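You operate a simulated robot arm through the tools that you are given. There is no shell and no other tool.

You are at the controls of a simulated robot arm. One attempt, no reset.

JOB
Turn the turntable to mark 2, lock it and plug two bolt holes of the wheel.
Fine: use red plugs from the black stand, pushed fully home; lock before plugging; leave the other red plugs in the stand.

The check looks at the end state, three seconds after you hand in, the way a careful person would. Anything else that was tipped, shoved, dropped, spilled or broken makes it a failure.

ROBOT AND FRAMES
A 6-joint arm with a three-finger gripper, fixed in place. Base frame: the origin is on the floor under the middle of its stand, x ahead of it, y to its left, z up; the work surface is at about z = 89.4. Lengths are in cm, angles in rad, forces in N, time in s.
It reaches about 121.3 cm from its shoulder. Its first joint turns from -2.897 to 2.897 rad. Payload 4.89 kg.
The tool frame sits at the grasp point between the pads (the TCP): z along the fingers, y along the line on which they close. The tips reach 3 cm beyond it. The gripper opens to 16.4 cm; its body begins 12.5 cm behind the TCP.
Orientation is that of the tool frame in the base frame, as [roll, pitch, yaw] about the fixed x, y, z axes, in that order (R = Rz(yaw) Ry(pitch) Rx(roll)). With the fingers straight down and closing along the base's y, the tool's x points along the base's -x, its y along +y and its z along -z.

CONTROLS
- The arm moves only by the tool jog_arm. Its argument "rows" is a list of rows, each an object of numbers (a shift or turn left out is 0, a gripper value left out holds the last): "ax", "ay", "az": the turn, a rotation vector about the tool's x, y, z in units of 8 degrees (1.0 is 8 degrees); "x", "y", "z": the shift along the tool's x, y, z in units of 30 mm (1.0 is 30 mm); "jaw": the gripper command, from -1 (fully open) to 1 (shut), values between in proportion. In form: [{"ax": .., "ay": .., "az": .., "x": .., "y": .., "z": .., "jaw": ..}, ...]. A call has 1 to 20 rows; each row shifts and turns the commanded pose from where the row before left it, along the tool's axes as they then stand. A call with a number of a shift or a turn outside -1 to 1 is refused whole. Rows are played at 5 a second. More than 5 cm and 0.15 rad between two rows, or a gripper value outside its range, and nothing of the call is played. A pose out of reach is approached as far as the arm can. The call stops where the force on the tool passes 40 N (or 10 N more than at its start, if that is more) or the arm is blocked; 0.2 s more then pass. Each finger travels about 10.8 cm/s and halts on what it meets, pressing with about 25 N; the grip force reading is that of the motor and also rises with nothing between the fingers. The clock runs only during rows and for 0.2 s after the last one: add rows that do not move to give the fingers time. The reply holds the time, the measured pose of the TCP, the force on the tool along the base axes, the opening and the grip force, in the units named above and with some noise, with the torque about the TCP (base axes, N m) and any sound that the robot's microphone picked up.
- Cameras (640 x 400 px; columns grow to the right, rows downward): "scene" is fixed at [22.14, -49.98, 165.09]; the picture's right is [0.96, -0.29, 0.00], its down [-0.18, -0.59, -0.79] and it looks along [0.23, 0.75, -0.62] (base axes); focal length 337 px, centre (320, 200). "wrist" rides on the gripper at [7.6, -0.2, -15.2] in the tool frame; the picture's right is [0.02, 1.00, 0.00], its down [-0.88, 0.02, -0.47] and it looks along [-0.47, 0.01, 0.88] (tool axes); focal length 247 px, centre (320, 200). There is no depth. A picture from a camera that has moved, and an enlarged one, comes with that camera's place and axes in the base frame and with its lens.
- get_image(camera): a new picture of that camera. No time passes.
- raise_lower(by): moves the trunk up (or, below 0, down) by that many cm; the arm rides with it, the base frame stays. It gives what a move gives, with no picture.
- enlarge(camera, box): a new picture of the part [left, top, right, bottom] of that camera's present view, enlarged. No time passes.
- finish_job(): hands the job in; it is judged then, once.

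Nothing tells you positions but the pictures and the camera data. Unless the task says otherwise, let go and move clear before handing in.

The tools are called after "Request:" as name(argument=value, ...) on one line, values as JSON. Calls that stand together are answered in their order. jog_arm: Moves the arm, as the interface text tells. Its arguments: {"type":"object","properties":{"rows":{"type":"array"}},"required":["rows"]} The other tools are called the same way: raise_lower (by) moves the trunk up or down; get_image (camera) takes a picture; enlarge (camera, box) takes an enlarged picture of a part of a camera's view; finish_job () hands the job in.

At the start:

```text
time_s: 0.0
tool_pos: [42.84, 46.27, 122.41]
tcp_rot: [-3.141, -0.001, -3.141]
force: [-0.4, 0.3, 0.6]
moment: [0.02, 0.01, -0.02]
grip_width: 16.41
finger_force: 0.0
trunk travel left (down, up): [-12.5, 26.5]
```

scene: 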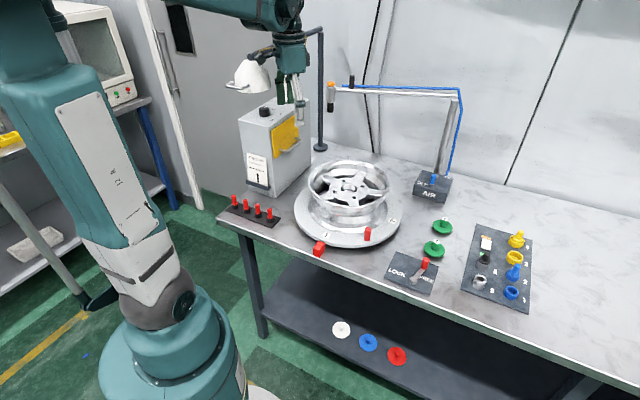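
wrist: 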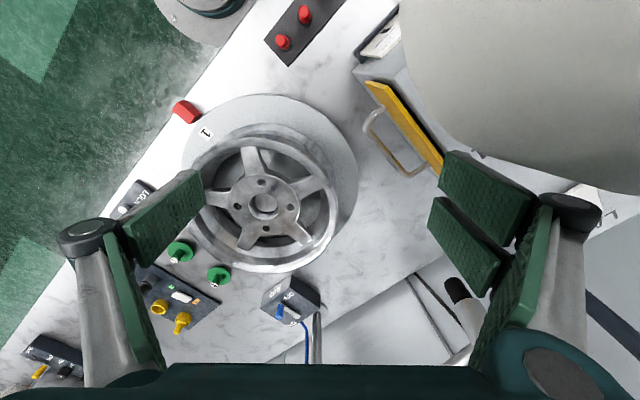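

I see a turntable with a wheel on it, a black stand holding four red plugs, a lock lever plate and other items. I'll look closer at each before moving.

Request:
enlarge(camera="scene", box=[280, 150, 420, 260])

Request:
enlarge(camera="scene", box=[210, 180, 300, 240])

Request:
enlarge(camera="scene", box=[370, 200, 550, 320])

Request:
enlarge(camera="wrist", box=[160, 80, 380, 280])

```text
3.64 times, centred on (350, 205) of scene
camera zoom: at [22.14, -49.98, 165.09], right [0.96, -0.29, 0.0], down [-0.18, -0.59, -0.79], along [0.23, 0.75, -0.62], focal length 1225 px, centre (211, 182)
```

zoom: 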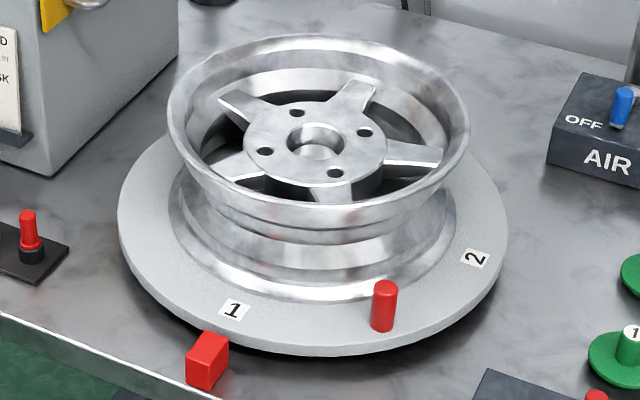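

```text
6.67 times, centred on (255, 210) of scene
camera zoom: at [22.14, -49.98, 165.09], right [0.96, -0.29, 0.0], down [-0.18, -0.59, -0.79], along [0.23, 0.75, -0.62], focal length 2246 px, centre (753, 133)
```

zoom: 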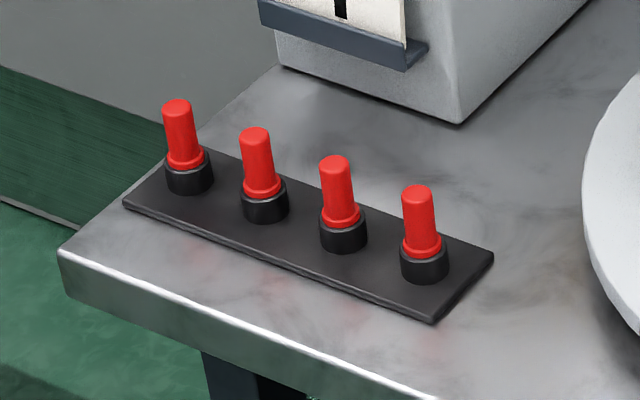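

```text
3.33 times, centred on (460, 260) of scene
camera zoom: at [22.14, -49.98, 165.09], right [0.96, -0.29, 0.0], down [-0.18, -0.59, -0.79], along [0.23, 0.75, -0.62], focal length 1123 px, centre (-147, 0)
```

zoom: 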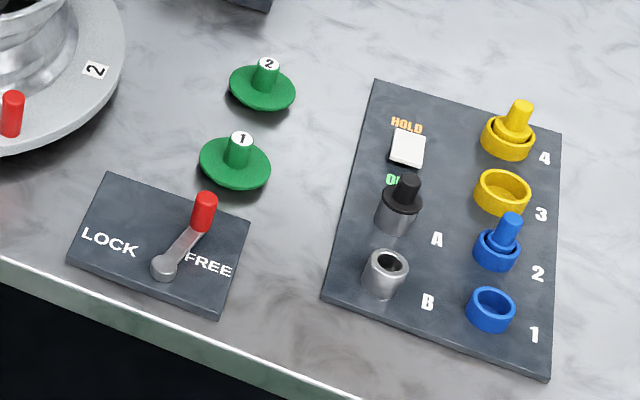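

```text
2.00 times, centred on (270, 180) of wrist
camera zoom: at [35.03, 46.26, 137.77], right [-0.02, 1.0, 0.0], down [0.88, 0.02, 0.47], along [0.47, 0.01, -0.88], focal length 494 px, centre (420, 240)
```

zoom: 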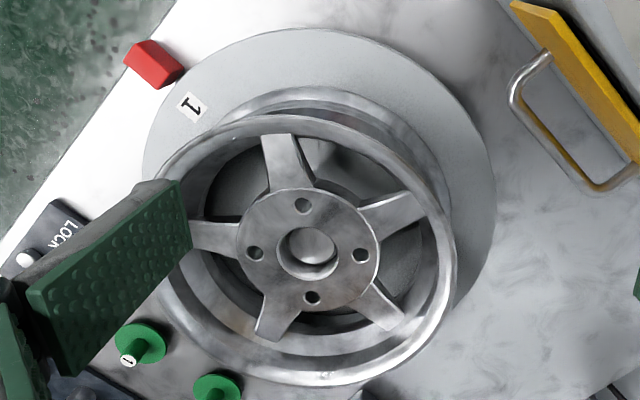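

I take the red block by mark 1 as the pointer, and the red cylinder on the disk as the turning handle. Next I'll check the surroundings (lamp, air arm) and details in close-up before moving.

Request:
enlarge(camera="scene", box=[220, 20, 380, 160])

Request:
enlarge(camera="wrist", box=[360, 0, 640, 200])

Request:
enlarge(camera="scene", box=[300, 210, 380, 260])

Request:
enlarge(camera="scene", box=[310, 170, 390, 220])

```text
2.86 times, centred on (300, 90) of scene
camera zoom: at [22.14, -49.98, 165.09], right [0.96, -0.29, 0.0], down [-0.18, -0.59, -0.79], along [0.23, 0.75, -0.62], focal length 962 px, centre (377, 514)
```

zoom: 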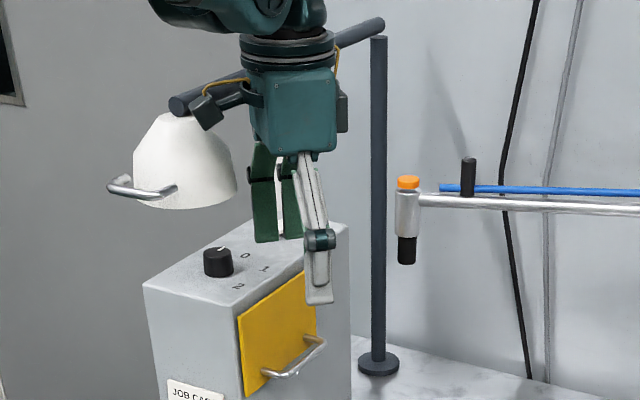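

```text
2.00 times, centred on (500, 100) of wrist
camera zoom: at [35.03, 46.26, 137.77], right [-0.02, 1.0, 0.0], down [0.88, 0.02, 0.47], along [0.47, 0.01, -0.88], focal length 494 px, centre (-40, 400)
```

zoom: 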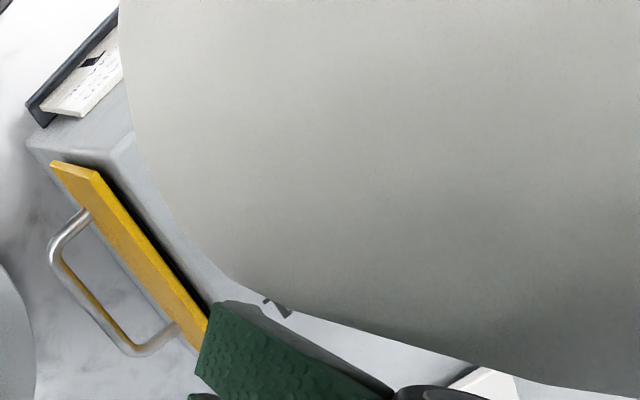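

```text
8.00 times, centred on (340, 235) of scene
camera zoom: at [22.14, -49.98, 165.09], right [0.96, -0.29, 0.0], down [-0.18, -0.59, -0.79], along [0.23, 0.75, -0.62], focal length 2695 px, centre (160, -80)
```

zoom: 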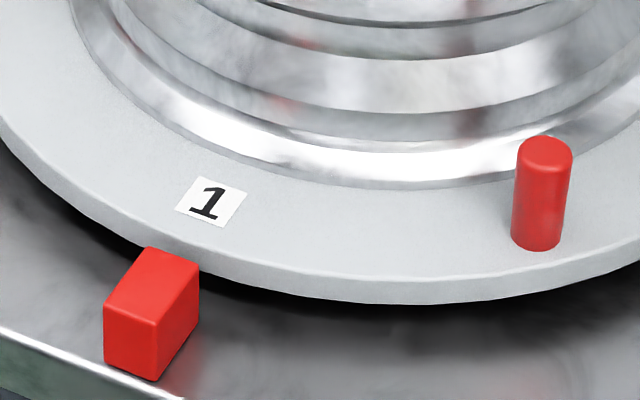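

```text
8.00 times, centred on (350, 195) of scene
camera zoom: at [22.14, -49.98, 165.09], right [0.96, -0.29, 0.0], down [-0.18, -0.59, -0.79], along [0.23, 0.75, -0.62], focal length 2695 px, centre (80, 240)
```

zoom: 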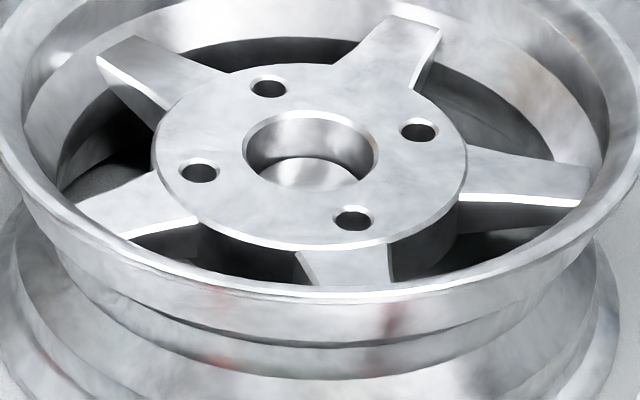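

The lamp hangs close behind the gripper on the +y side, so I'll first move away in −y, out over the handle peg at about (57, 17), keeping the height.

Request:
jog_arm(rows=[{"y": -0.9}, {"y": -0.95, "x": -0.3}, {"y": -1, "x": -0.5}, {"y": -1, "x": -0.5}, {"y": -1, "x": -0.5}, {"y": -1, "x": -0.5}, {"y": -1, "x": -0.5}, {"y": -1, "x": -0.5}, {"y": -1, "x": -0.5}, {"y": -0.9, "x": -0.5}, {}])

Request:
get_image(camera="wrist")

Request:
get_image(camera="scene")

```text
time_s: 2.4
tool_pos: [55.75, 17.06, 122.53]
tcp_rot: [3.141, -0.001, -3.141]
force: [0.1, -0.2, -0.2]
moment: [-0.04, 0.01, 0.02]
grip_width: 16.42
finger_force: 0.0
trunk travel left (down, up): [-12.5, 26.5]
```

```text
taken
camera wrist: at [47.93, 17.01, 137.81], right [-0.02, 1.0, 0.0], down [0.88, 0.02, 0.47], along [0.47, 0.01, -0.88], focal length 247 px, centre (320, 200)
```

wrist: 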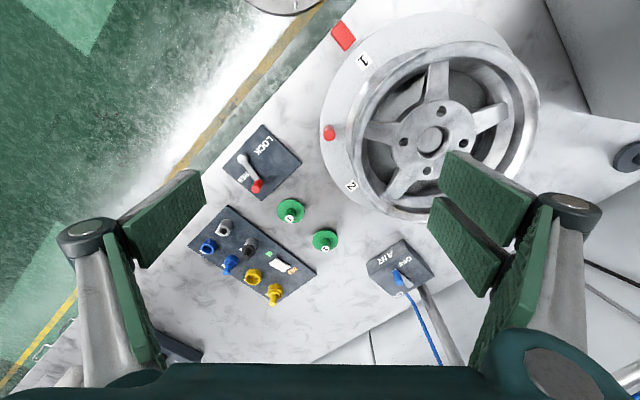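

```text
taken
```

scene: 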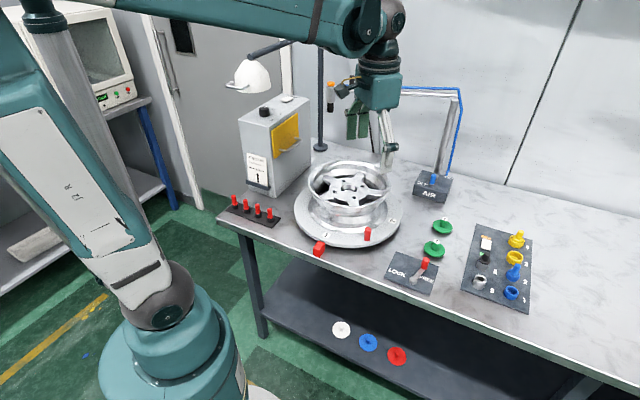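

The disk, peg, pointer block and lock plate are all visible. I'll turn the gripper 90° so it closes along the peg's direction of travel, then look down on the peg.

Request:
jog_arm(rows=[{"az": -0.9375}, {"az": -0.9375}, {"az": -0.9375}, {"az": -0.9375}, {"az": -0.9375}, {"az": -0.9375}, {"az": -0.9375}, {"az": -0.9375}, {"az": -0.9375}, {"az": -0.9375}, {"az": -0.9375}, {"az": -0.9375}, {}])

Request:
get_image(camera="wrist")

Request:
get_image(camera="scene")

```text
time_s: 5.2
tool_pos: [55.65, 17.19, 122.33]
tcp_rot: [3.141, -0.001, -1.569]
force: [0.1, 0.8, 0.5]
moment: [-0.03, -0.02, 0.01]
grip_width: 16.41
finger_force: 0.0
trunk travel left (down, up): [-12.5, 26.5]
```

```text
taken
camera wrist: at [55.74, 9.61, 137.71], right [-1.0, -0.02, 0.0], down [-0.02, 0.88, 0.47], along [-0.01, 0.47, -0.88], focal length 247 px, centre (320, 200)
```

wrist: 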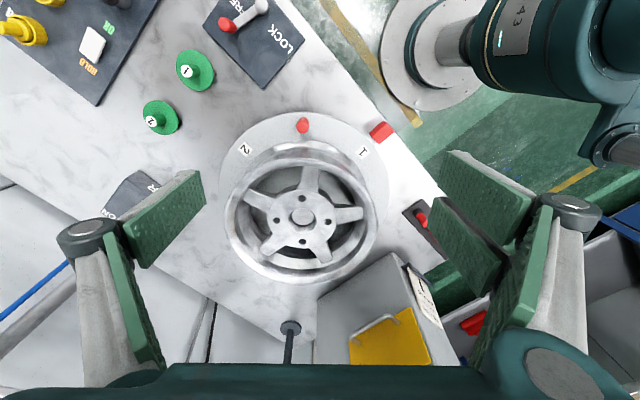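

```text
taken
```

scene: 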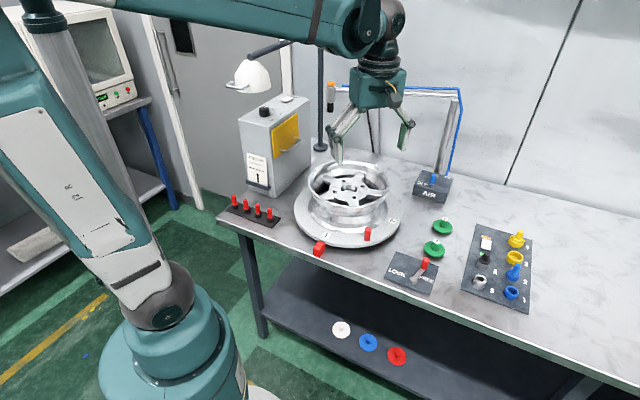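

This view shows the disk almost symmetrically. I'll enlarge it to work out the disk centre, the mark angles and the peg position.

Request:
enlarge(camera="wrist", box=[200, 100, 420, 290])

```text
2.11 times, centred on (310, 195) of wrist
camera zoom: at [55.74, 9.61, 137.71], right [-1.0, -0.02, 0.0], down [-0.02, 0.88, 0.47], along [-0.01, 0.47, -0.88], focal length 520 px, centre (341, 210)
```

zoom: 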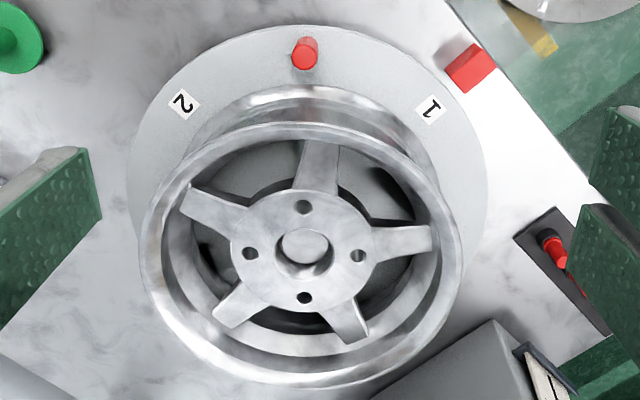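

Disk centre comes out near (58.5, 34.7), peg near (58.4, 18.2), and the marks are 90° apart, so the disk must turn 90° clockwise. I'll set a partial opening, centre on the peg a little outboard, and come down partway to check.

Request:
jog_arm(rows=[{"y": -0.9, "jaw": 0.146}, {"z": 0.9}, {"z": 1}, {"z": 1}, {"z": 1}, {"z": 0.8}, {}, {}])

Request:
get_image(camera="wrist")

Request:
get_image(camera="scene")

```text
time_s: 7.0
tool_pos: [58.25, 17.03, 108.34]
tcp_rot: [3.14, 0.0, -1.571]
force: [-0.3, -0.9, -0.8]
moment: [0.05, 0.01, 0.01]
grip_width: 7.0
finger_force: 0.1
trunk travel left (down, up): [-12.5, 26.5]
```

```text
taken
camera wrist: at [58.4, 9.52, 123.66], right [-1.0, -0.02, 0.0], down [-0.02, 0.88, 0.47], along [-0.01, 0.47, -0.88], focal length 247 px, centre (320, 200)
```

wrist: 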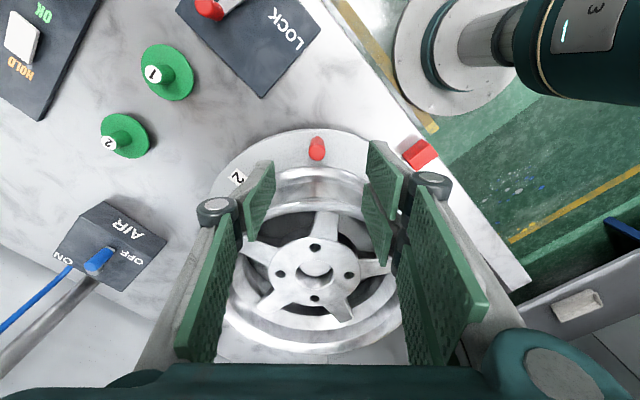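

```text
taken
```

scene: 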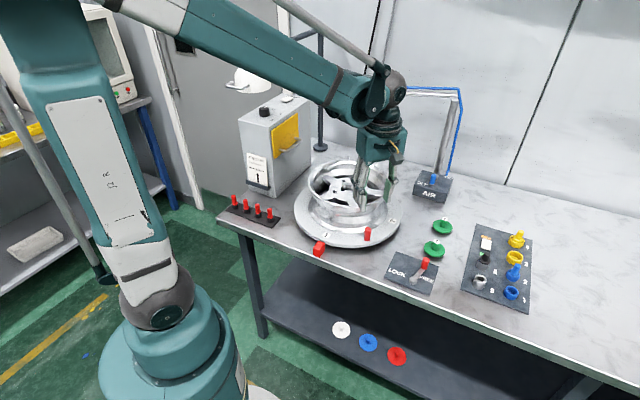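

The peg lies nearly under the grasp point. I'll enlarge to check the finger clearance to the rim and the peg's exact position.

Request:
enlarge(camera="wrist", box=[200, 110, 450, 270])

Request:
enlarge(camera="scene", box=[300, 140, 420, 260])

```text
2.50 times, centred on (325, 190) of wrist
camera zoom: at [58.4, 9.52, 123.66], right [-1.0, -0.02, 0.0], down [-0.02, 0.88, 0.47], along [-0.01, 0.47, -0.88], focal length 617 px, centre (308, 225)
```

zoom: 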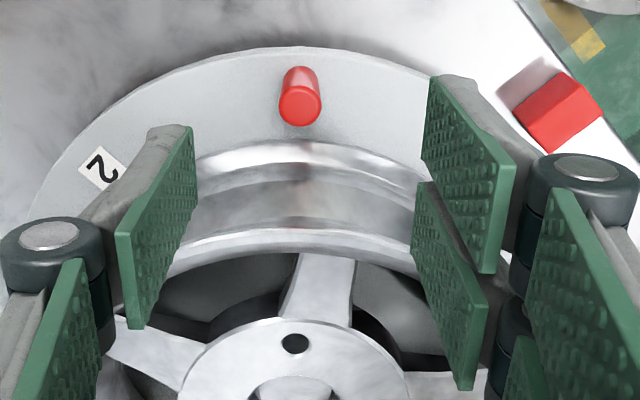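

```text
3.33 times, centred on (360, 200) of scene
camera zoom: at [22.14, -49.98, 165.09], right [0.96, -0.29, 0.0], down [-0.18, -0.59, -0.79], along [0.23, 0.75, -0.62], focal length 1123 px, centre (187, 200)
```

zoom: 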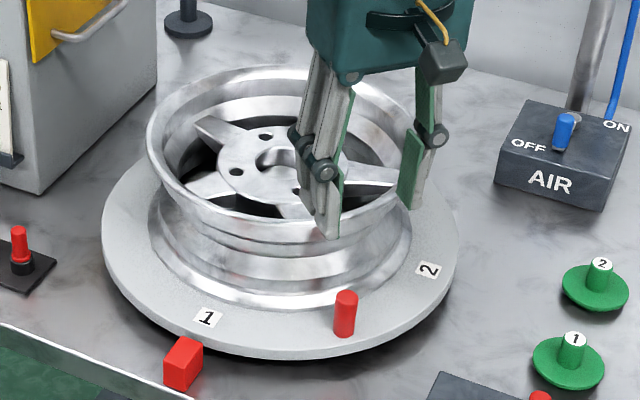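

The fingertips reach about 3 cm past the grasp point and the peg sits between them. I'll shift slightly inward and come down to about z 98, then check again.

Request:
jog_arm(rows=[{"x": -0.2, "y": -0.1}, {"z": 0.7}, {"z": 0.7}, {"z": 0.7}, {"z": 0.7}, {"z": 0.5}, {}])

Request:
get_image(camera="wrist")

Request:
enlarge(camera="scene", box=[300, 140, 420, 260])

```text
time_s: 8.6
tool_pos: [58.73, 17.73, 98.64]
tcp_rot: [-3.141, -0.001, -1.57]
force: [0.5, 0.3, 0.3]
moment: [-0.02, 0.01, -0.05]
grip_width: 6.99
finger_force: 0.1
trunk travel left (down, up): [-12.5, 26.5]
```

```text
taken
camera wrist: at [58.74, 10.1, 113.82], right [-1.0, -0.02, 0.0], down [-0.02, 0.88, 0.47], along [-0.01, 0.47, -0.88], focal length 247 px, centre (320, 200)
```

wrist: 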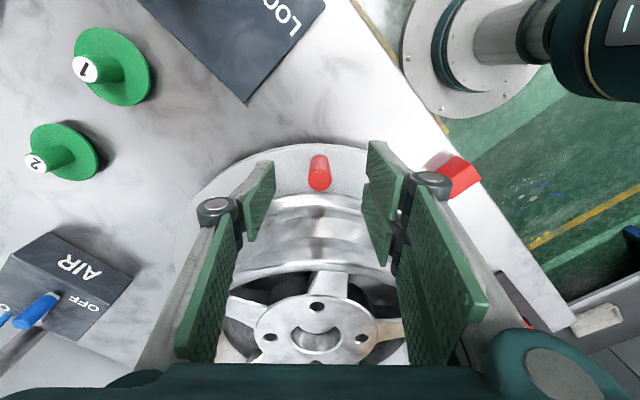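

```text
3.33 times, centred on (360, 200) of scene
camera zoom: at [22.14, -49.98, 165.09], right [0.96, -0.29, 0.0], down [-0.18, -0.59, -0.79], along [0.23, 0.75, -0.62], focal length 1123 px, centre (187, 200)
```

zoom: 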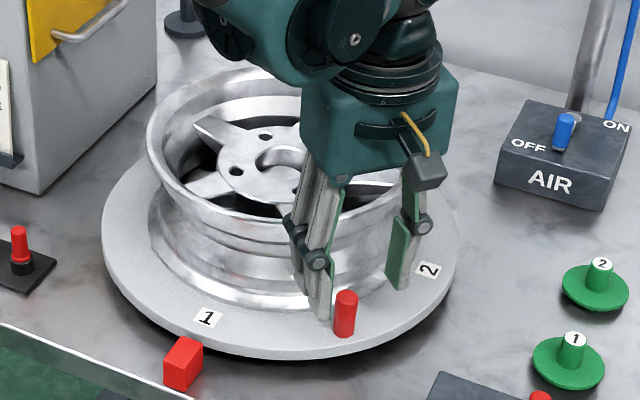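

Both views put the peg top near z 95.5 and the fingertips just above it. I'll lower about 2.3 cm so the fingers straddle the peg but stay above the pointer block.

Request:
jog_arm(rows=[{"z": 0.4}, {"z": 0.37}, {}])

Request:
enlarge(camera="wrist", box=[200, 110, 450, 270])

Request:
enlarge(camera="scene", box=[310, 190, 400, 260])

```text
time_s: 9.4
tool_pos: [58.69, 17.76, 96.19]
tcp_rot: [3.141, -0.001, -1.571]
force: [-0.3, 0.6, 0.0]
moment: [-0.03, -0.05, 0.02]
grip_width: 7.0
finger_force: 0.1
trunk travel left (down, up): [-12.5, 26.5]
```

```text
2.50 times, centred on (325, 190) of wrist
camera zoom: at [58.77, 10.13, 111.51], right [-1.0, -0.02, 0.0], down [-0.02, 0.88, 0.47], along [-0.01, 0.47, -0.88], focal length 617 px, centre (308, 225)
```

zoom: 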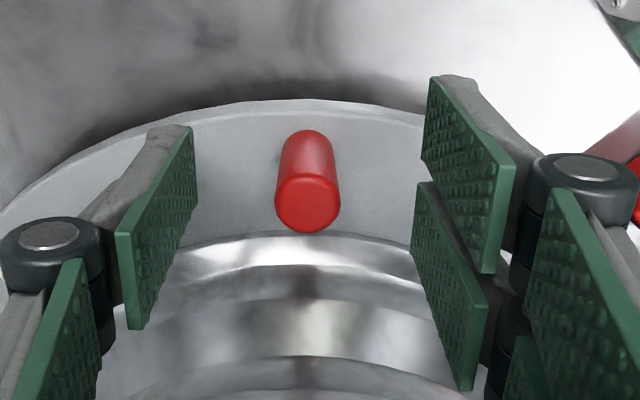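

```text
5.71 times, centred on (355, 225) of scene
camera zoom: at [22.14, -49.98, 165.09], right [0.96, -0.29, 0.0], down [-0.18, -0.59, -0.79], along [0.23, 0.75, -0.62], focal length 1925 px, centre (120, 57)
```

zoom: 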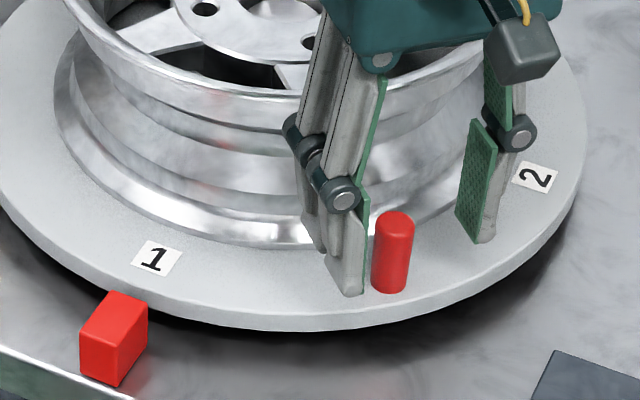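

The peg is straddled with the fingertips above the disk. I'll open a bit more for rim clearance, yaw slightly so the trailing single finger faces the peg squarely, then begin the arc about the disk centre.

Request:
jog_arm(rows=[{"az": -0.5, "jaw": -0.2195}, {"az": -0.5}, {}, {"x": -0.0455, "y": 0.2921, "az": 0.375}, {"x": -0.0455, "y": 0.2921, "az": 0.375}, {"x": -0.0455, "y": 0.2921, "az": 0.375}, {"x": -0.0455, "y": 0.2921, "az": 0.375}, {"x": -0.0455, "y": 0.2921, "az": 0.375}, {"x": -0.0455, "y": 0.2921, "az": 0.375}, {}])

Request:
enlarge(camera="wrist", box=[160, 90, 480, 290])

Request:
enlarge(camera="scene", box=[290, 180, 410, 260])

```text
time_s: 11.6
tool_pos: [53.47, 18.52, 96.21]
tcp_rot: [-3.141, 0.001, -1.744]
force: [1.7, 0.1, 1.9]
moment: [-0.01, -0.09, 0.01]
grip_width: 10.05
finger_force: 0.8
trunk travel left (down, up): [-12.5, 26.5]
```

```text
2.00 times, centred on (320, 190) of wrist
camera zoom: at [52.21, 11.08, 111.44], right [-0.99, 0.15, 0.0], down [0.13, 0.87, 0.47], along [0.07, 0.47, -0.88], focal length 494 px, centre (320, 220)
```

zoom: 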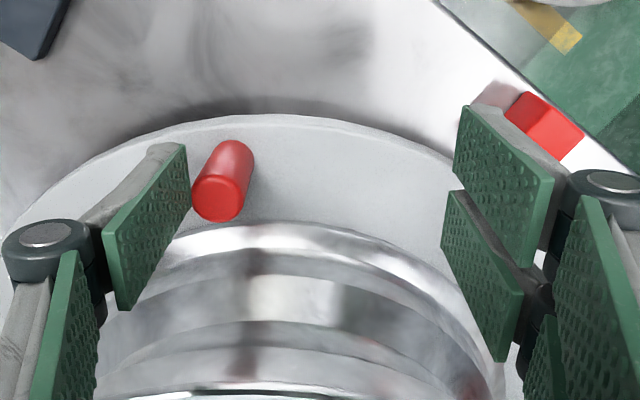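

```text
5.00 times, centred on (350, 220) of scene
camera zoom: at [22.14, -49.98, 165.09], right [0.96, -0.29, 0.0], down [-0.18, -0.59, -0.79], along [0.23, 0.75, -0.62], focal length 1684 px, centre (170, 100)
```

zoom: 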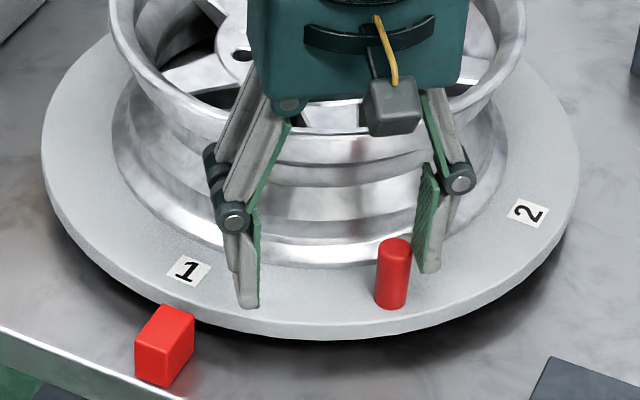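

The trailing finger is just touching the peg. I'll lower half a centimetre for more overlap and continue the arc in smaller sections, watching the forces.

Request:
jog_arm(rows=[{"z": 0.17}, {"x": -0.0455, "y": 0.2921, "az": 0.375}, {"x": -0.0455, "y": 0.2921, "az": 0.375}, {"x": -0.0455, "y": 0.2921, "az": 0.375}, {"x": -0.0455, "y": 0.2921, "az": 0.375}, {"x": -0.0455, "y": 0.2921, "az": 0.375}, {}])

Request:
get_image(camera="wrist")

Request:
enlarge(camera="scene", box=[290, 180, 410, 260])

```text
time_s: 13.2
tool_pos: [49.34, 20.5, 95.77]
tcp_rot: [3.14, 0.0, -2.007]
force: [0.3, 0.4, -0.4]
moment: [-0.02, 0.01, 0.01]
grip_width: 9.98
finger_force: 0.1
trunk travel left (down, up): [-12.5, 26.5]
```

```text
taken
camera wrist: at [46.15, 13.54, 111.06], right [-0.92, 0.4, 0.0], down [0.36, 0.81, 0.47], along [0.19, 0.43, -0.88], focal length 247 px, centre (320, 200)
```

wrist: 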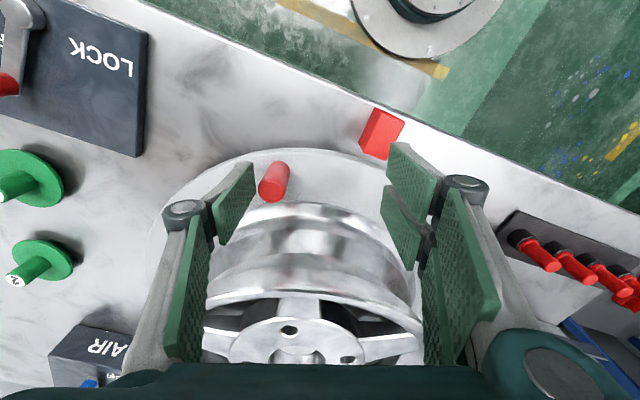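

```text
5.00 times, centred on (350, 220) of scene
camera zoom: at [22.14, -49.98, 165.09], right [0.96, -0.29, 0.0], down [-0.18, -0.59, -0.79], along [0.23, 0.75, -0.62], focal length 1684 px, centre (170, 100)
```

zoom: 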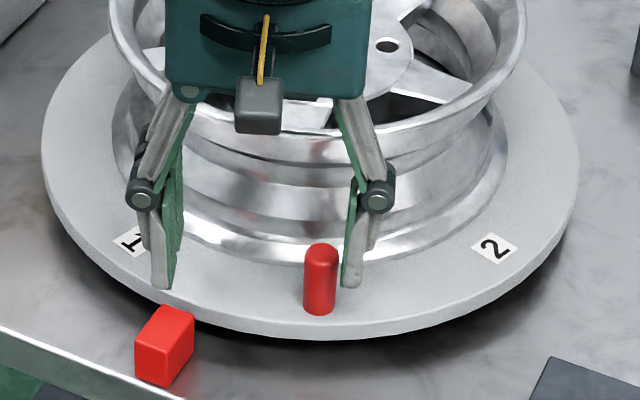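

The disk turns easily and follows the finger. Continuing the arc, with the leading fingers passing above the pointer block.

Request:
jog_arm(rows=[{"x": -0.0455, "y": 0.2921, "az": 0.375}, {"x": -0.0455, "y": 0.2921, "az": 0.375}, {"x": -0.0455, "y": 0.2921, "az": 0.375}, {"x": -0.0455, "y": 0.2921, "az": 0.375}, {"x": -0.0455, "y": 0.2921, "az": 0.375}, {}])

Request:
get_image(camera="wrist")

Request:
enlarge(camera="scene", box=[290, 180, 410, 260])

```text
time_s: 14.6
tool_pos: [45.92, 23.25, 95.77]
tcp_rot: [3.14, 0.001, -2.268]
force: [0.2, 0.5, 0.4]
moment: [0.0, 0.01, 0.0]
grip_width: 9.99
finger_force: 0.1
trunk travel left (down, up): [-12.5, 26.5]
```

```text
taken
camera wrist: at [41.07, 17.4, 110.96], right [-0.78, 0.63, 0.0], down [0.55, 0.69, 0.47], along [0.3, 0.37, -0.88], focal length 247 px, centre (320, 200)
```

wrist: 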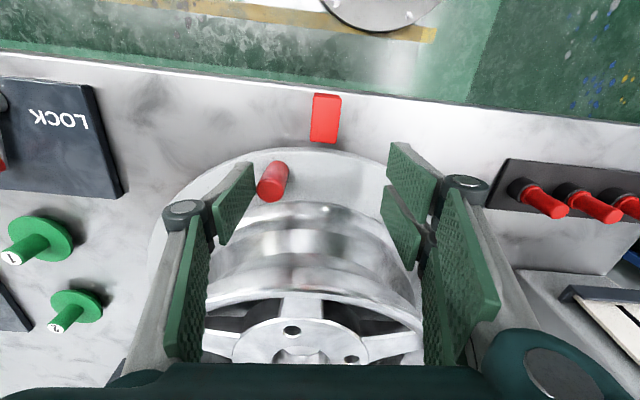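

```text
5.00 times, centred on (350, 220) of scene
camera zoom: at [22.14, -49.98, 165.09], right [0.96, -0.29, 0.0], down [-0.18, -0.59, -0.79], along [0.23, 0.75, -0.62], focal length 1684 px, centre (170, 100)
```

zoom: 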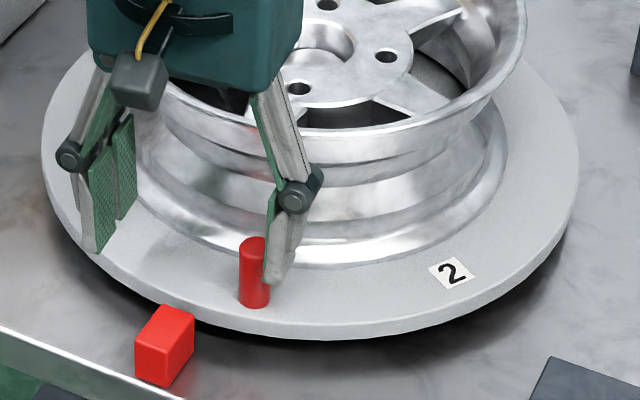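

Going well: about 30° done with negligible force. Continuing another 30°.

Request:
jog_arm(rows=[{"x": -0.0455, "y": 0.2921, "az": 0.375}, {"x": -0.0455, "y": 0.2921, "az": 0.375}, {"x": -0.0455, "y": 0.2921, "az": 0.375}, {"x": -0.0455, "y": 0.2921, "az": 0.375}, {"x": -0.0455, "y": 0.2921, "az": 0.375}, {"x": -0.0455, "y": 0.2921, "az": 0.375}, {"x": -0.0455, "y": 0.2921, "az": 0.375}, {"x": -0.0455, "y": 0.2921, "az": 0.375}, {"x": -0.0455, "y": 0.2921, "az": 0.375}, {"x": -0.0455, "y": 0.2921, "az": 0.375}, {}])

Request:
get_image(camera="wrist")

Request:
enlarge(camera="scene", box=[270, 150, 410, 260])

```text
time_s: 17.0
tool_pos: [41.94, 31.18, 95.73]
tcp_rot: [3.141, 0.0, -2.793]
force: [0.2, 0.0, 0.3]
moment: [0.02, -0.01, 0.02]
grip_width: 9.98
finger_force: 0.1
trunk travel left (down, up): [-12.5, 26.5]
```

```text
taken
camera wrist: at [34.73, 28.38, 110.97], right [-0.36, 0.93, 0.0], down [0.82, 0.32, 0.47], along [0.44, 0.17, -0.88], focal length 247 px, centre (320, 200)
```

wrist: 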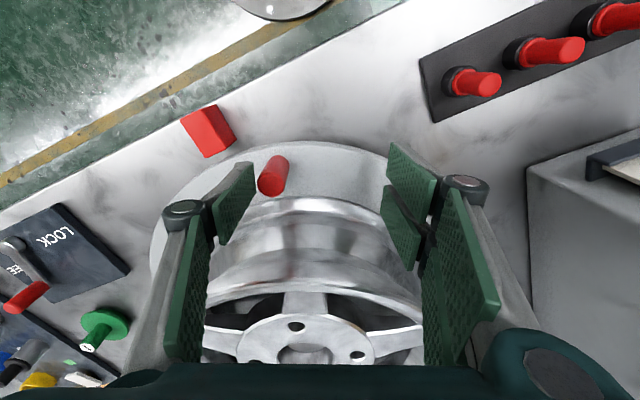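

```text
3.64 times, centred on (340, 205) of scene
camera zoom: at [22.14, -49.98, 165.09], right [0.96, -0.29, 0.0], down [-0.18, -0.59, -0.79], along [0.23, 0.75, -0.62], focal length 1225 px, centre (247, 182)
```

zoom: 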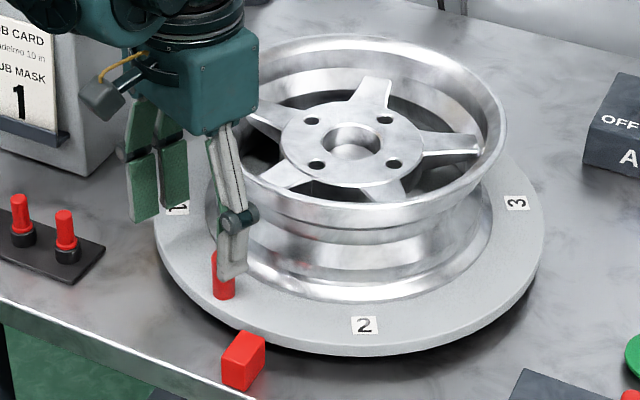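

About 60° done; mark 2 is approaching the pointer. I'll go another 24° and then fine-tune by eye.

Request:
jog_arm(rows=[{"x": -0.0455, "y": 0.2921, "az": 0.375}, {"x": -0.0455, "y": 0.2921, "az": 0.375}, {"x": -0.0455, "y": 0.2921, "az": 0.375}, {"x": -0.0455, "y": 0.2921, "az": 0.375}, {"x": -0.0455, "y": 0.2921, "az": 0.375}, {"x": -0.0455, "y": 0.2921, "az": 0.375}, {"x": -0.0455, "y": 0.2921, "az": 0.375}, {"x": -0.0227, "y": 0.146, "az": 0.1875}, {"x": -0.0227, "y": 0.146, "az": 0.1875}, {}, {}])

Request:
get_image(camera="wrist")

Request:
enlarge(camera="scene", box=[300, 210, 380, 260])

Request:
get_image(camera="scene")

```text
time_s: 19.4
tool_pos: [41.78, 38.11, 95.55]
tcp_rot: [3.141, -0.003, 3.071]
force: [-0.4, 0.4, 0.9]
moment: [-0.02, -0.01, 0.01]
grip_width: 10.0
finger_force: 0.0
trunk travel left (down, up): [-12.5, 26.5]
```

```text
taken
camera wrist: at [34.12, 38.59, 110.94], right [0.05, 1.0, 0.0], down [0.88, -0.04, 0.47], along [0.47, -0.02, -0.88], focal length 247 px, centre (320, 200)
```

wrist: 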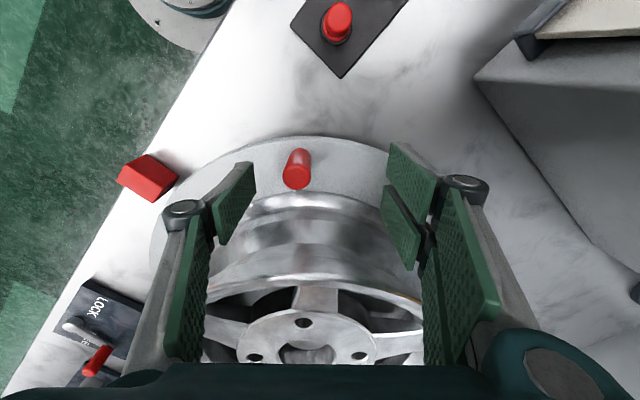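

```text
8.00 times, centred on (340, 235) of scene
camera zoom: at [22.14, -49.98, 165.09], right [0.96, -0.29, 0.0], down [-0.18, -0.59, -0.79], along [0.23, 0.75, -0.62], focal length 2695 px, centre (160, -80)
```

zoom: 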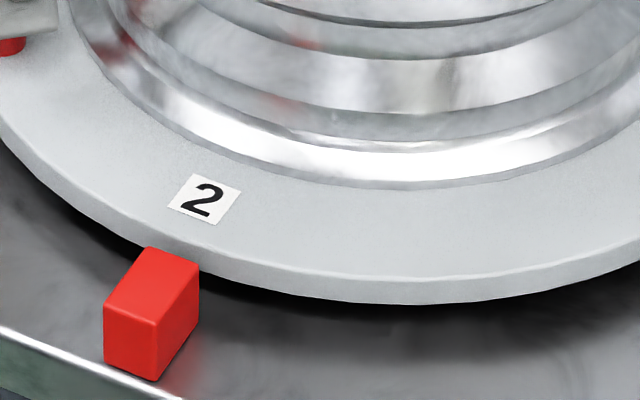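

```text
taken
```

scene: 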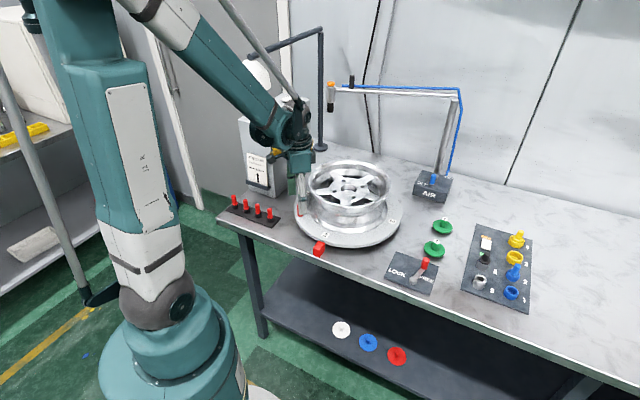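

Mark 2 is now almost exactly where mark 1 was beside the pointer; the disk coasted slightly ahead of the finger. I'll wait a moment and see whether it is still moving.

Request:
jog_arm(rows=[{}, {}, {}])

Request:
enlarge(camera="scene", box=[300, 210, 380, 260])

Request:
enlarge(camera="wrist", box=[100, 100, 420, 300])

```text
time_s: 20.2
tool_pos: [41.87, 38.25, 95.74]
tcp_rot: [-3.14, 0.0, 3.072]
force: [0.2, -0.4, -0.4]
moment: [-0.01, 0.02, -0.01]
grip_width: 9.99
finger_force: 0.1
trunk travel left (down, up): [-12.5, 26.5]
```

```text
8.00 times, centred on (340, 235) of scene
camera zoom: at [22.14, -49.98, 165.09], right [0.96, -0.29, 0.0], down [-0.18, -0.59, -0.79], along [0.23, 0.75, -0.62], focal length 2695 px, centre (160, -80)
```

zoom: 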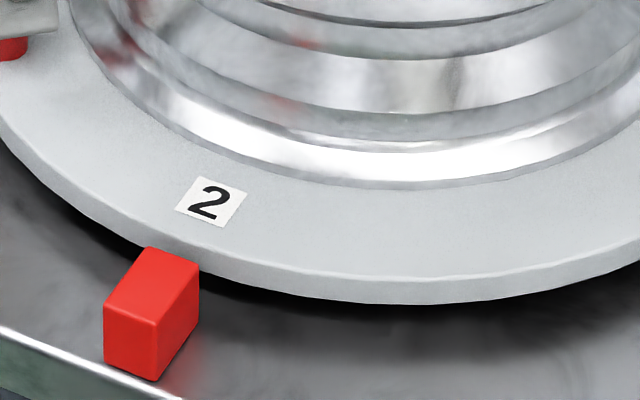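

```text
2.00 times, centred on (260, 200) of wrist
camera zoom: at [34.12, 38.59, 110.94], right [0.05, 1.0, 0.0], down [0.88, -0.04, 0.47], along [0.47, -0.02, -0.88], focal length 494 px, centre (440, 200)
```

zoom: 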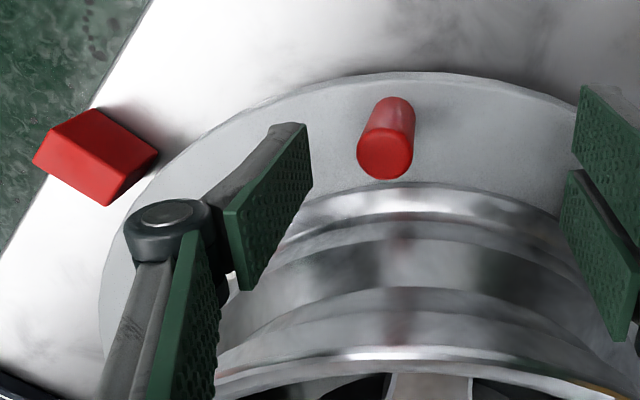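

Mark 2 now sits exactly where mark 1 started, so the detent has settled it. I'll lift straight clear of the peg and then go over to the lock lever.

Request:
jog_arm(rows=[{"z": -0.5}, {"z": -1}, {"z": -1}, {"z": -1}, {"z": -1}, {"z": -1}, {"z": -1}, {"z": -1}, {}])

Request:
jog_arm(rows=[{"x": -0.764, "y": -0.928}, {"x": -0.764, "y": -0.928}, {"x": -0.764, "y": -0.928}, {"x": -0.764, "y": -0.928}, {"x": -0.764, "y": -0.928}, {"x": -0.764, "y": -0.928}, {"x": -0.764, "y": -0.928}, {"x": -0.764, "y": -0.928}, {"x": -0.764, "y": -0.928}, {"x": -0.764, "y": -0.928}, {"x": -0.764, "y": -0.928}, {"x": -0.764, "y": -0.928}, {"az": -0.941}, {"az": -0.941}, {"az": -0.941}, {"az": -0.941}, {"az": -0.941}, {"az": -0.941}, {"az": -0.941}, {}])

Request:
get_image(camera="wrist")

Request:
get_image(camera="scene")

```text
time_s: 22.2
tool_pos: [41.72, 38.15, 118.12]
tcp_rot: [-3.141, -0.001, 3.07]
force: [1.1, 0.8, 0.1]
moment: [-0.04, 0.02, -0.01]
grip_width: 9.98
finger_force: 0.1
trunk travel left (down, up): [-12.5, 26.5]
```

```text
time_s: 26.4
tool_pos: [67.02, 2.86, 118.23]
tcp_rot: [-3.141, 0.0, -2.291]
force: [0.7, -0.2, 1.0]
moment: [0.01, 0.02, 0.03]
grip_width: 9.97
finger_force: 0.0
trunk travel left (down, up): [-12.5, 26.5]
```

```text
taken
camera wrist: at [61.96, -2.85, 133.46], right [-0.77, 0.64, 0.0], down [0.57, 0.68, 0.47], along [0.3, 0.36, -0.88], focal length 247 px, centre (320, 200)
```

wrist: 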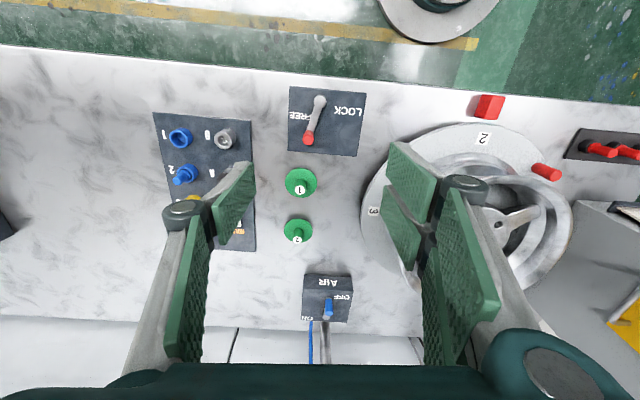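

```text
taken
```

scene: 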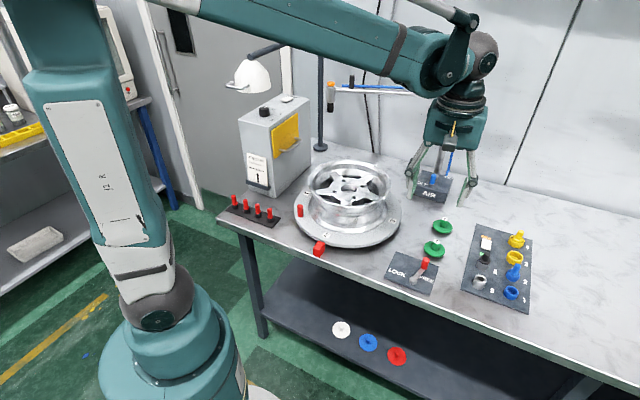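

The gripper is now aligned with the lock plate. I'll enlarge the lever to place its pivot and handle.

Request:
enlarge(camera="wrist", box=[270, 75, 390, 175])

Request:
enlarge(camera="scene", box=[380, 240, 450, 300])

```text
4.00 times, centred on (330, 125) of wrist
camera zoom: at [61.96, -2.85, 133.46], right [-0.77, 0.64, 0.0], down [0.57, 0.68, 0.47], along [0.3, 0.36, -0.88], focal length 988 px, centre (280, 500)
```

zoom: 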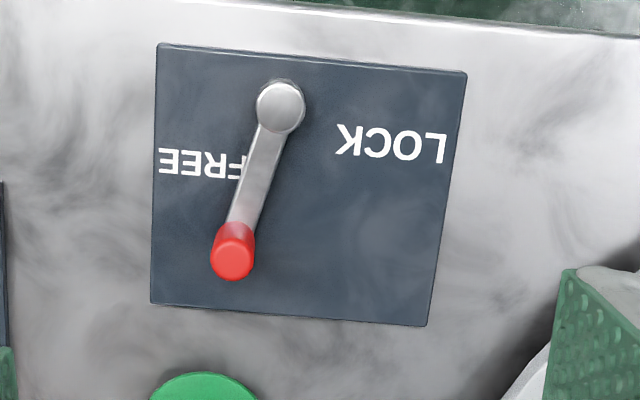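

```text
6.67 times, centred on (415, 270) of scene
camera zoom: at [22.14, -49.98, 165.09], right [0.96, -0.29, 0.0], down [-0.18, -0.59, -0.79], along [0.23, 0.75, -0.62], focal length 2246 px, centre (-313, -267)
```

zoom: 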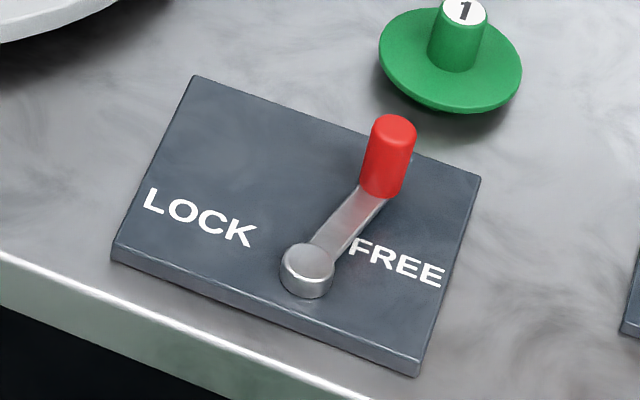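

Lever pivot sits about 3 cm to the camera side and the handle at tool (−2, −1.8); pushing along +y goes to LOCK. I'll centre over the handle with a 6 cm opening and come partway down to check.

Request:
jog_arm(rows=[{"x": -0.683, "y": -0.6, "jaw": 0.268}, {"z": 1}, {"z": 1}, {"z": 1}, {"z": 1}, {"z": 0.6}, {}])

Request:
get_image(camera="wrist")

Request:
enlarge(camera="scene", box=[380, 210, 470, 300])

```text
time_s: 28.0
tool_pos: [69.69, 3.28, 104.24]
tcp_rot: [3.14, -0.001, -2.292]
force: [0.2, 1.3, -0.2]
moment: [0.0, 0.04, -0.02]
grip_width: 6.0
finger_force: 0.1
trunk travel left (down, up): [-12.5, 26.5]
```

```text
taken
camera wrist: at [64.72, -2.45, 119.64], right [-0.77, 0.64, 0.0], down [0.57, 0.67, 0.47], along [0.3, 0.36, -0.88], focal length 247 px, centre (320, 200)
```

wrist: 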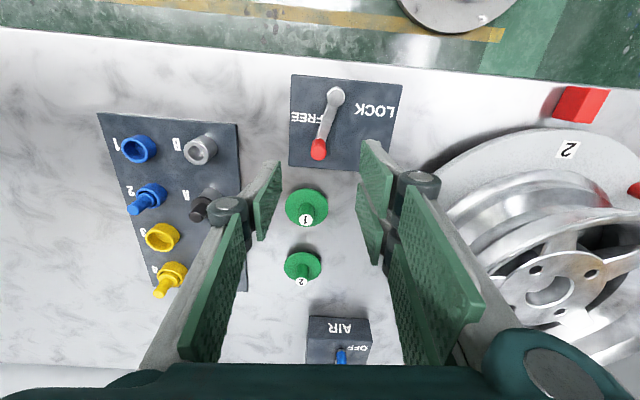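

```text
4.44 times, centred on (425, 255) of scene
camera zoom: at [22.14, -49.98, 165.09], right [0.96, -0.29, 0.0], down [-0.18, -0.59, -0.79], along [0.23, 0.75, -0.62], focal length 1497 px, centre (-147, -44)
```

zoom: 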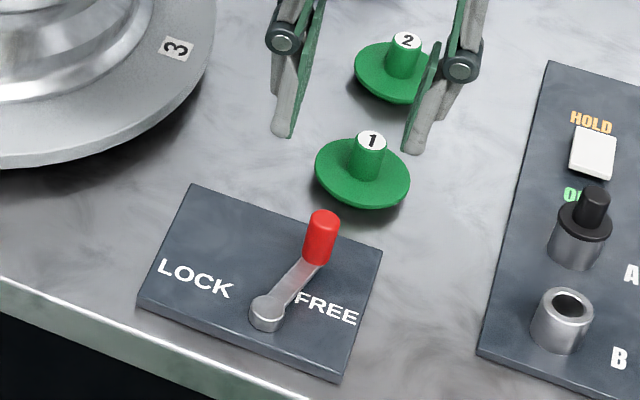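

Aligned well over the handle. I'll descend so the fingertips straddle it above the lever arm.

Request:
jog_arm(rows=[{"z": 0.9}, {"z": 0.9}, {"z": 0.7}, {}])

Request:
get_image(camera="wrist")

Request:
enlarge(camera="scene", box=[380, 210, 470, 300])

```text
time_s: 29.0
tool_pos: [69.67, 3.23, 96.9]
tcp_rot: [-3.141, 0.002, -2.291]
force: [0.2, 0.6, 1.4]
moment: [0.02, 0.0, 0.03]
grip_width: 6.0
finger_force: 0.0
trunk travel left (down, up): [-12.5, 26.5]
```

```text
taken
camera wrist: at [64.61, -2.53, 112.15], right [-0.77, 0.64, 0.0], down [0.57, 0.67, 0.47], along [0.3, 0.36, -0.88], focal length 247 px, centre (320, 200)
```

wrist: 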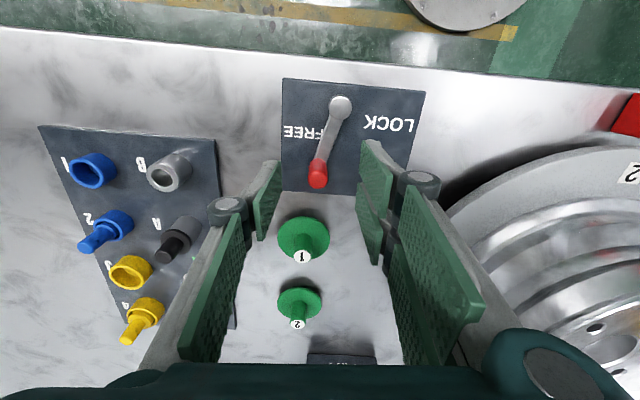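

```text
4.44 times, centred on (425, 255) of scene
camera zoom: at [22.14, -49.98, 165.09], right [0.96, -0.29, 0.0], down [-0.18, -0.59, -0.79], along [0.23, 0.75, -0.62], focal length 1497 px, centre (-147, -44)
```

zoom: 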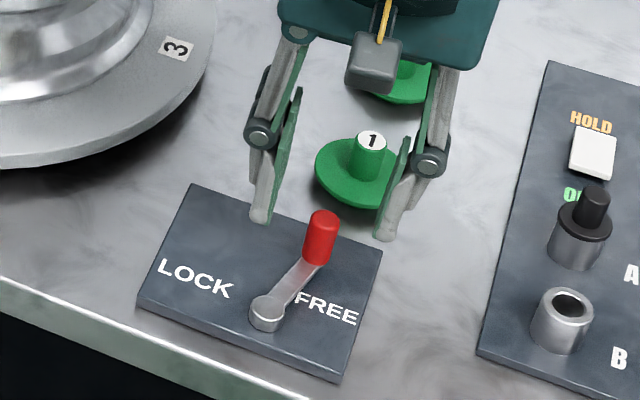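

The handle is between the fingers. I'll lower slightly and push it toward LOCK in small steps.

Request:
jog_arm(rows=[{"z": 0.2}, {"y": 0.35}, {"y": 0.35}, {"y": 0.2, "x": -0.03}, {"y": 0.2, "x": -0.03}, {"y": 0.2, "x": -0.03}, {}])

Request:
get_image(camera="wrist")

Request:
enlarge(camera="scene", box=[380, 210, 470, 300])

```text
time_s: 30.6
tool_pos: [66.83, 5.97, 96.38]
tcp_rot: [-3.141, 0.002, -2.291]
force: [0.2, 0.2, 0.0]
moment: [0.02, -0.02, 0.0]
grip_width: 6.02
finger_force: 0.1
trunk travel left (down, up): [-12.5, 26.5]
```

```text
taken
camera wrist: at [61.83, 0.28, 111.57], right [-0.77, 0.64, 0.0], down [0.57, 0.67, 0.47], along [0.3, 0.36, -0.88], focal length 247 px, centre (320, 200)
```

wrist: 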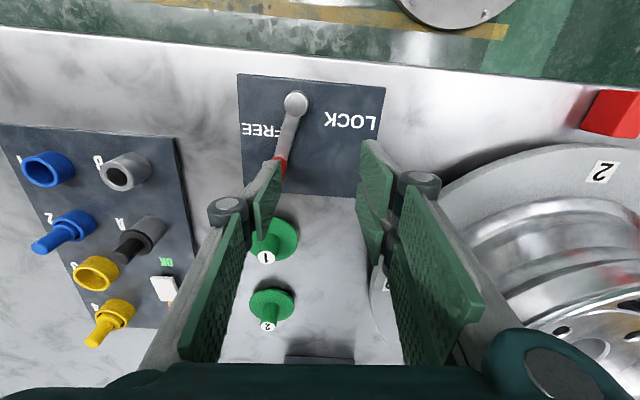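

```text
4.44 times, centred on (425, 255) of scene
camera zoom: at [22.14, -49.98, 165.09], right [0.96, -0.29, 0.0], down [-0.18, -0.59, -0.79], along [0.23, 0.75, -0.62], focal length 1497 px, centre (-147, -44)
```

zoom: 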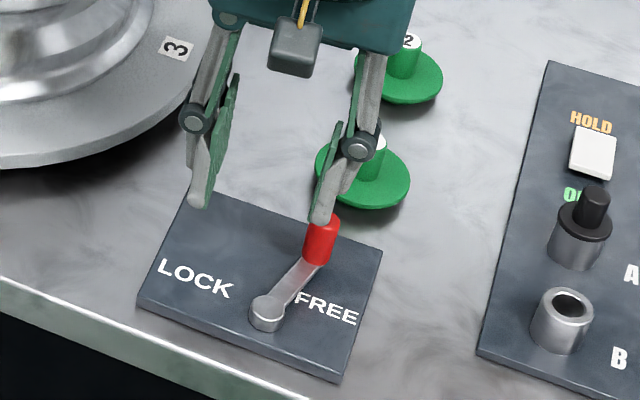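

The lever hasn't moved and there's no force, so the finger may be passing above or behind the handle. I'll look closely.

Request:
enlarge(camera="wrist", box=[220, 80, 340, 260])

Request:
enlarge(camera="scene", box=[400, 235, 450, 275])

```text
2.22 times, centred on (280, 170) of wrist
camera zoom: at [61.83, 0.28, 111.57], right [-0.77, 0.64, 0.0], down [0.57, 0.67, 0.47], along [0.3, 0.36, -0.88], focal length 549 px, centre (409, 267)
```

zoom: 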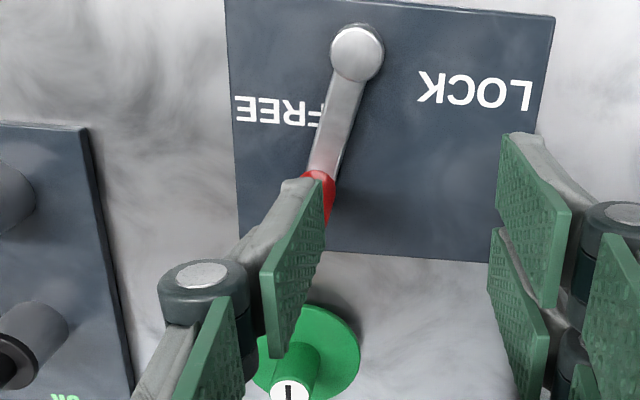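

```text
10.00 times, centred on (425, 255) of scene
camera zoom: at [22.14, -49.98, 165.09], right [0.96, -0.29, 0.0], down [-0.18, -0.59, -0.79], along [0.23, 0.75, -0.62], focal length 3369 px, centre (-730, -350)
```

zoom: 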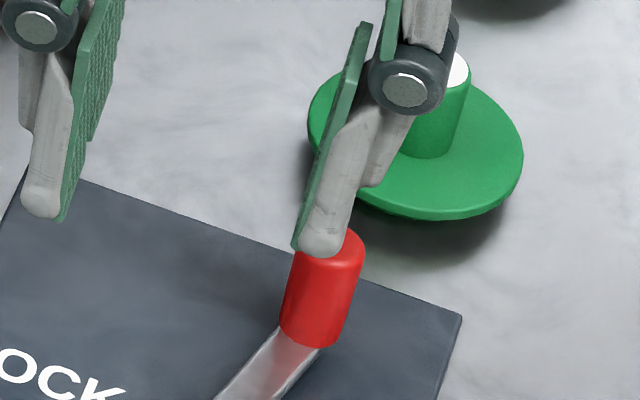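

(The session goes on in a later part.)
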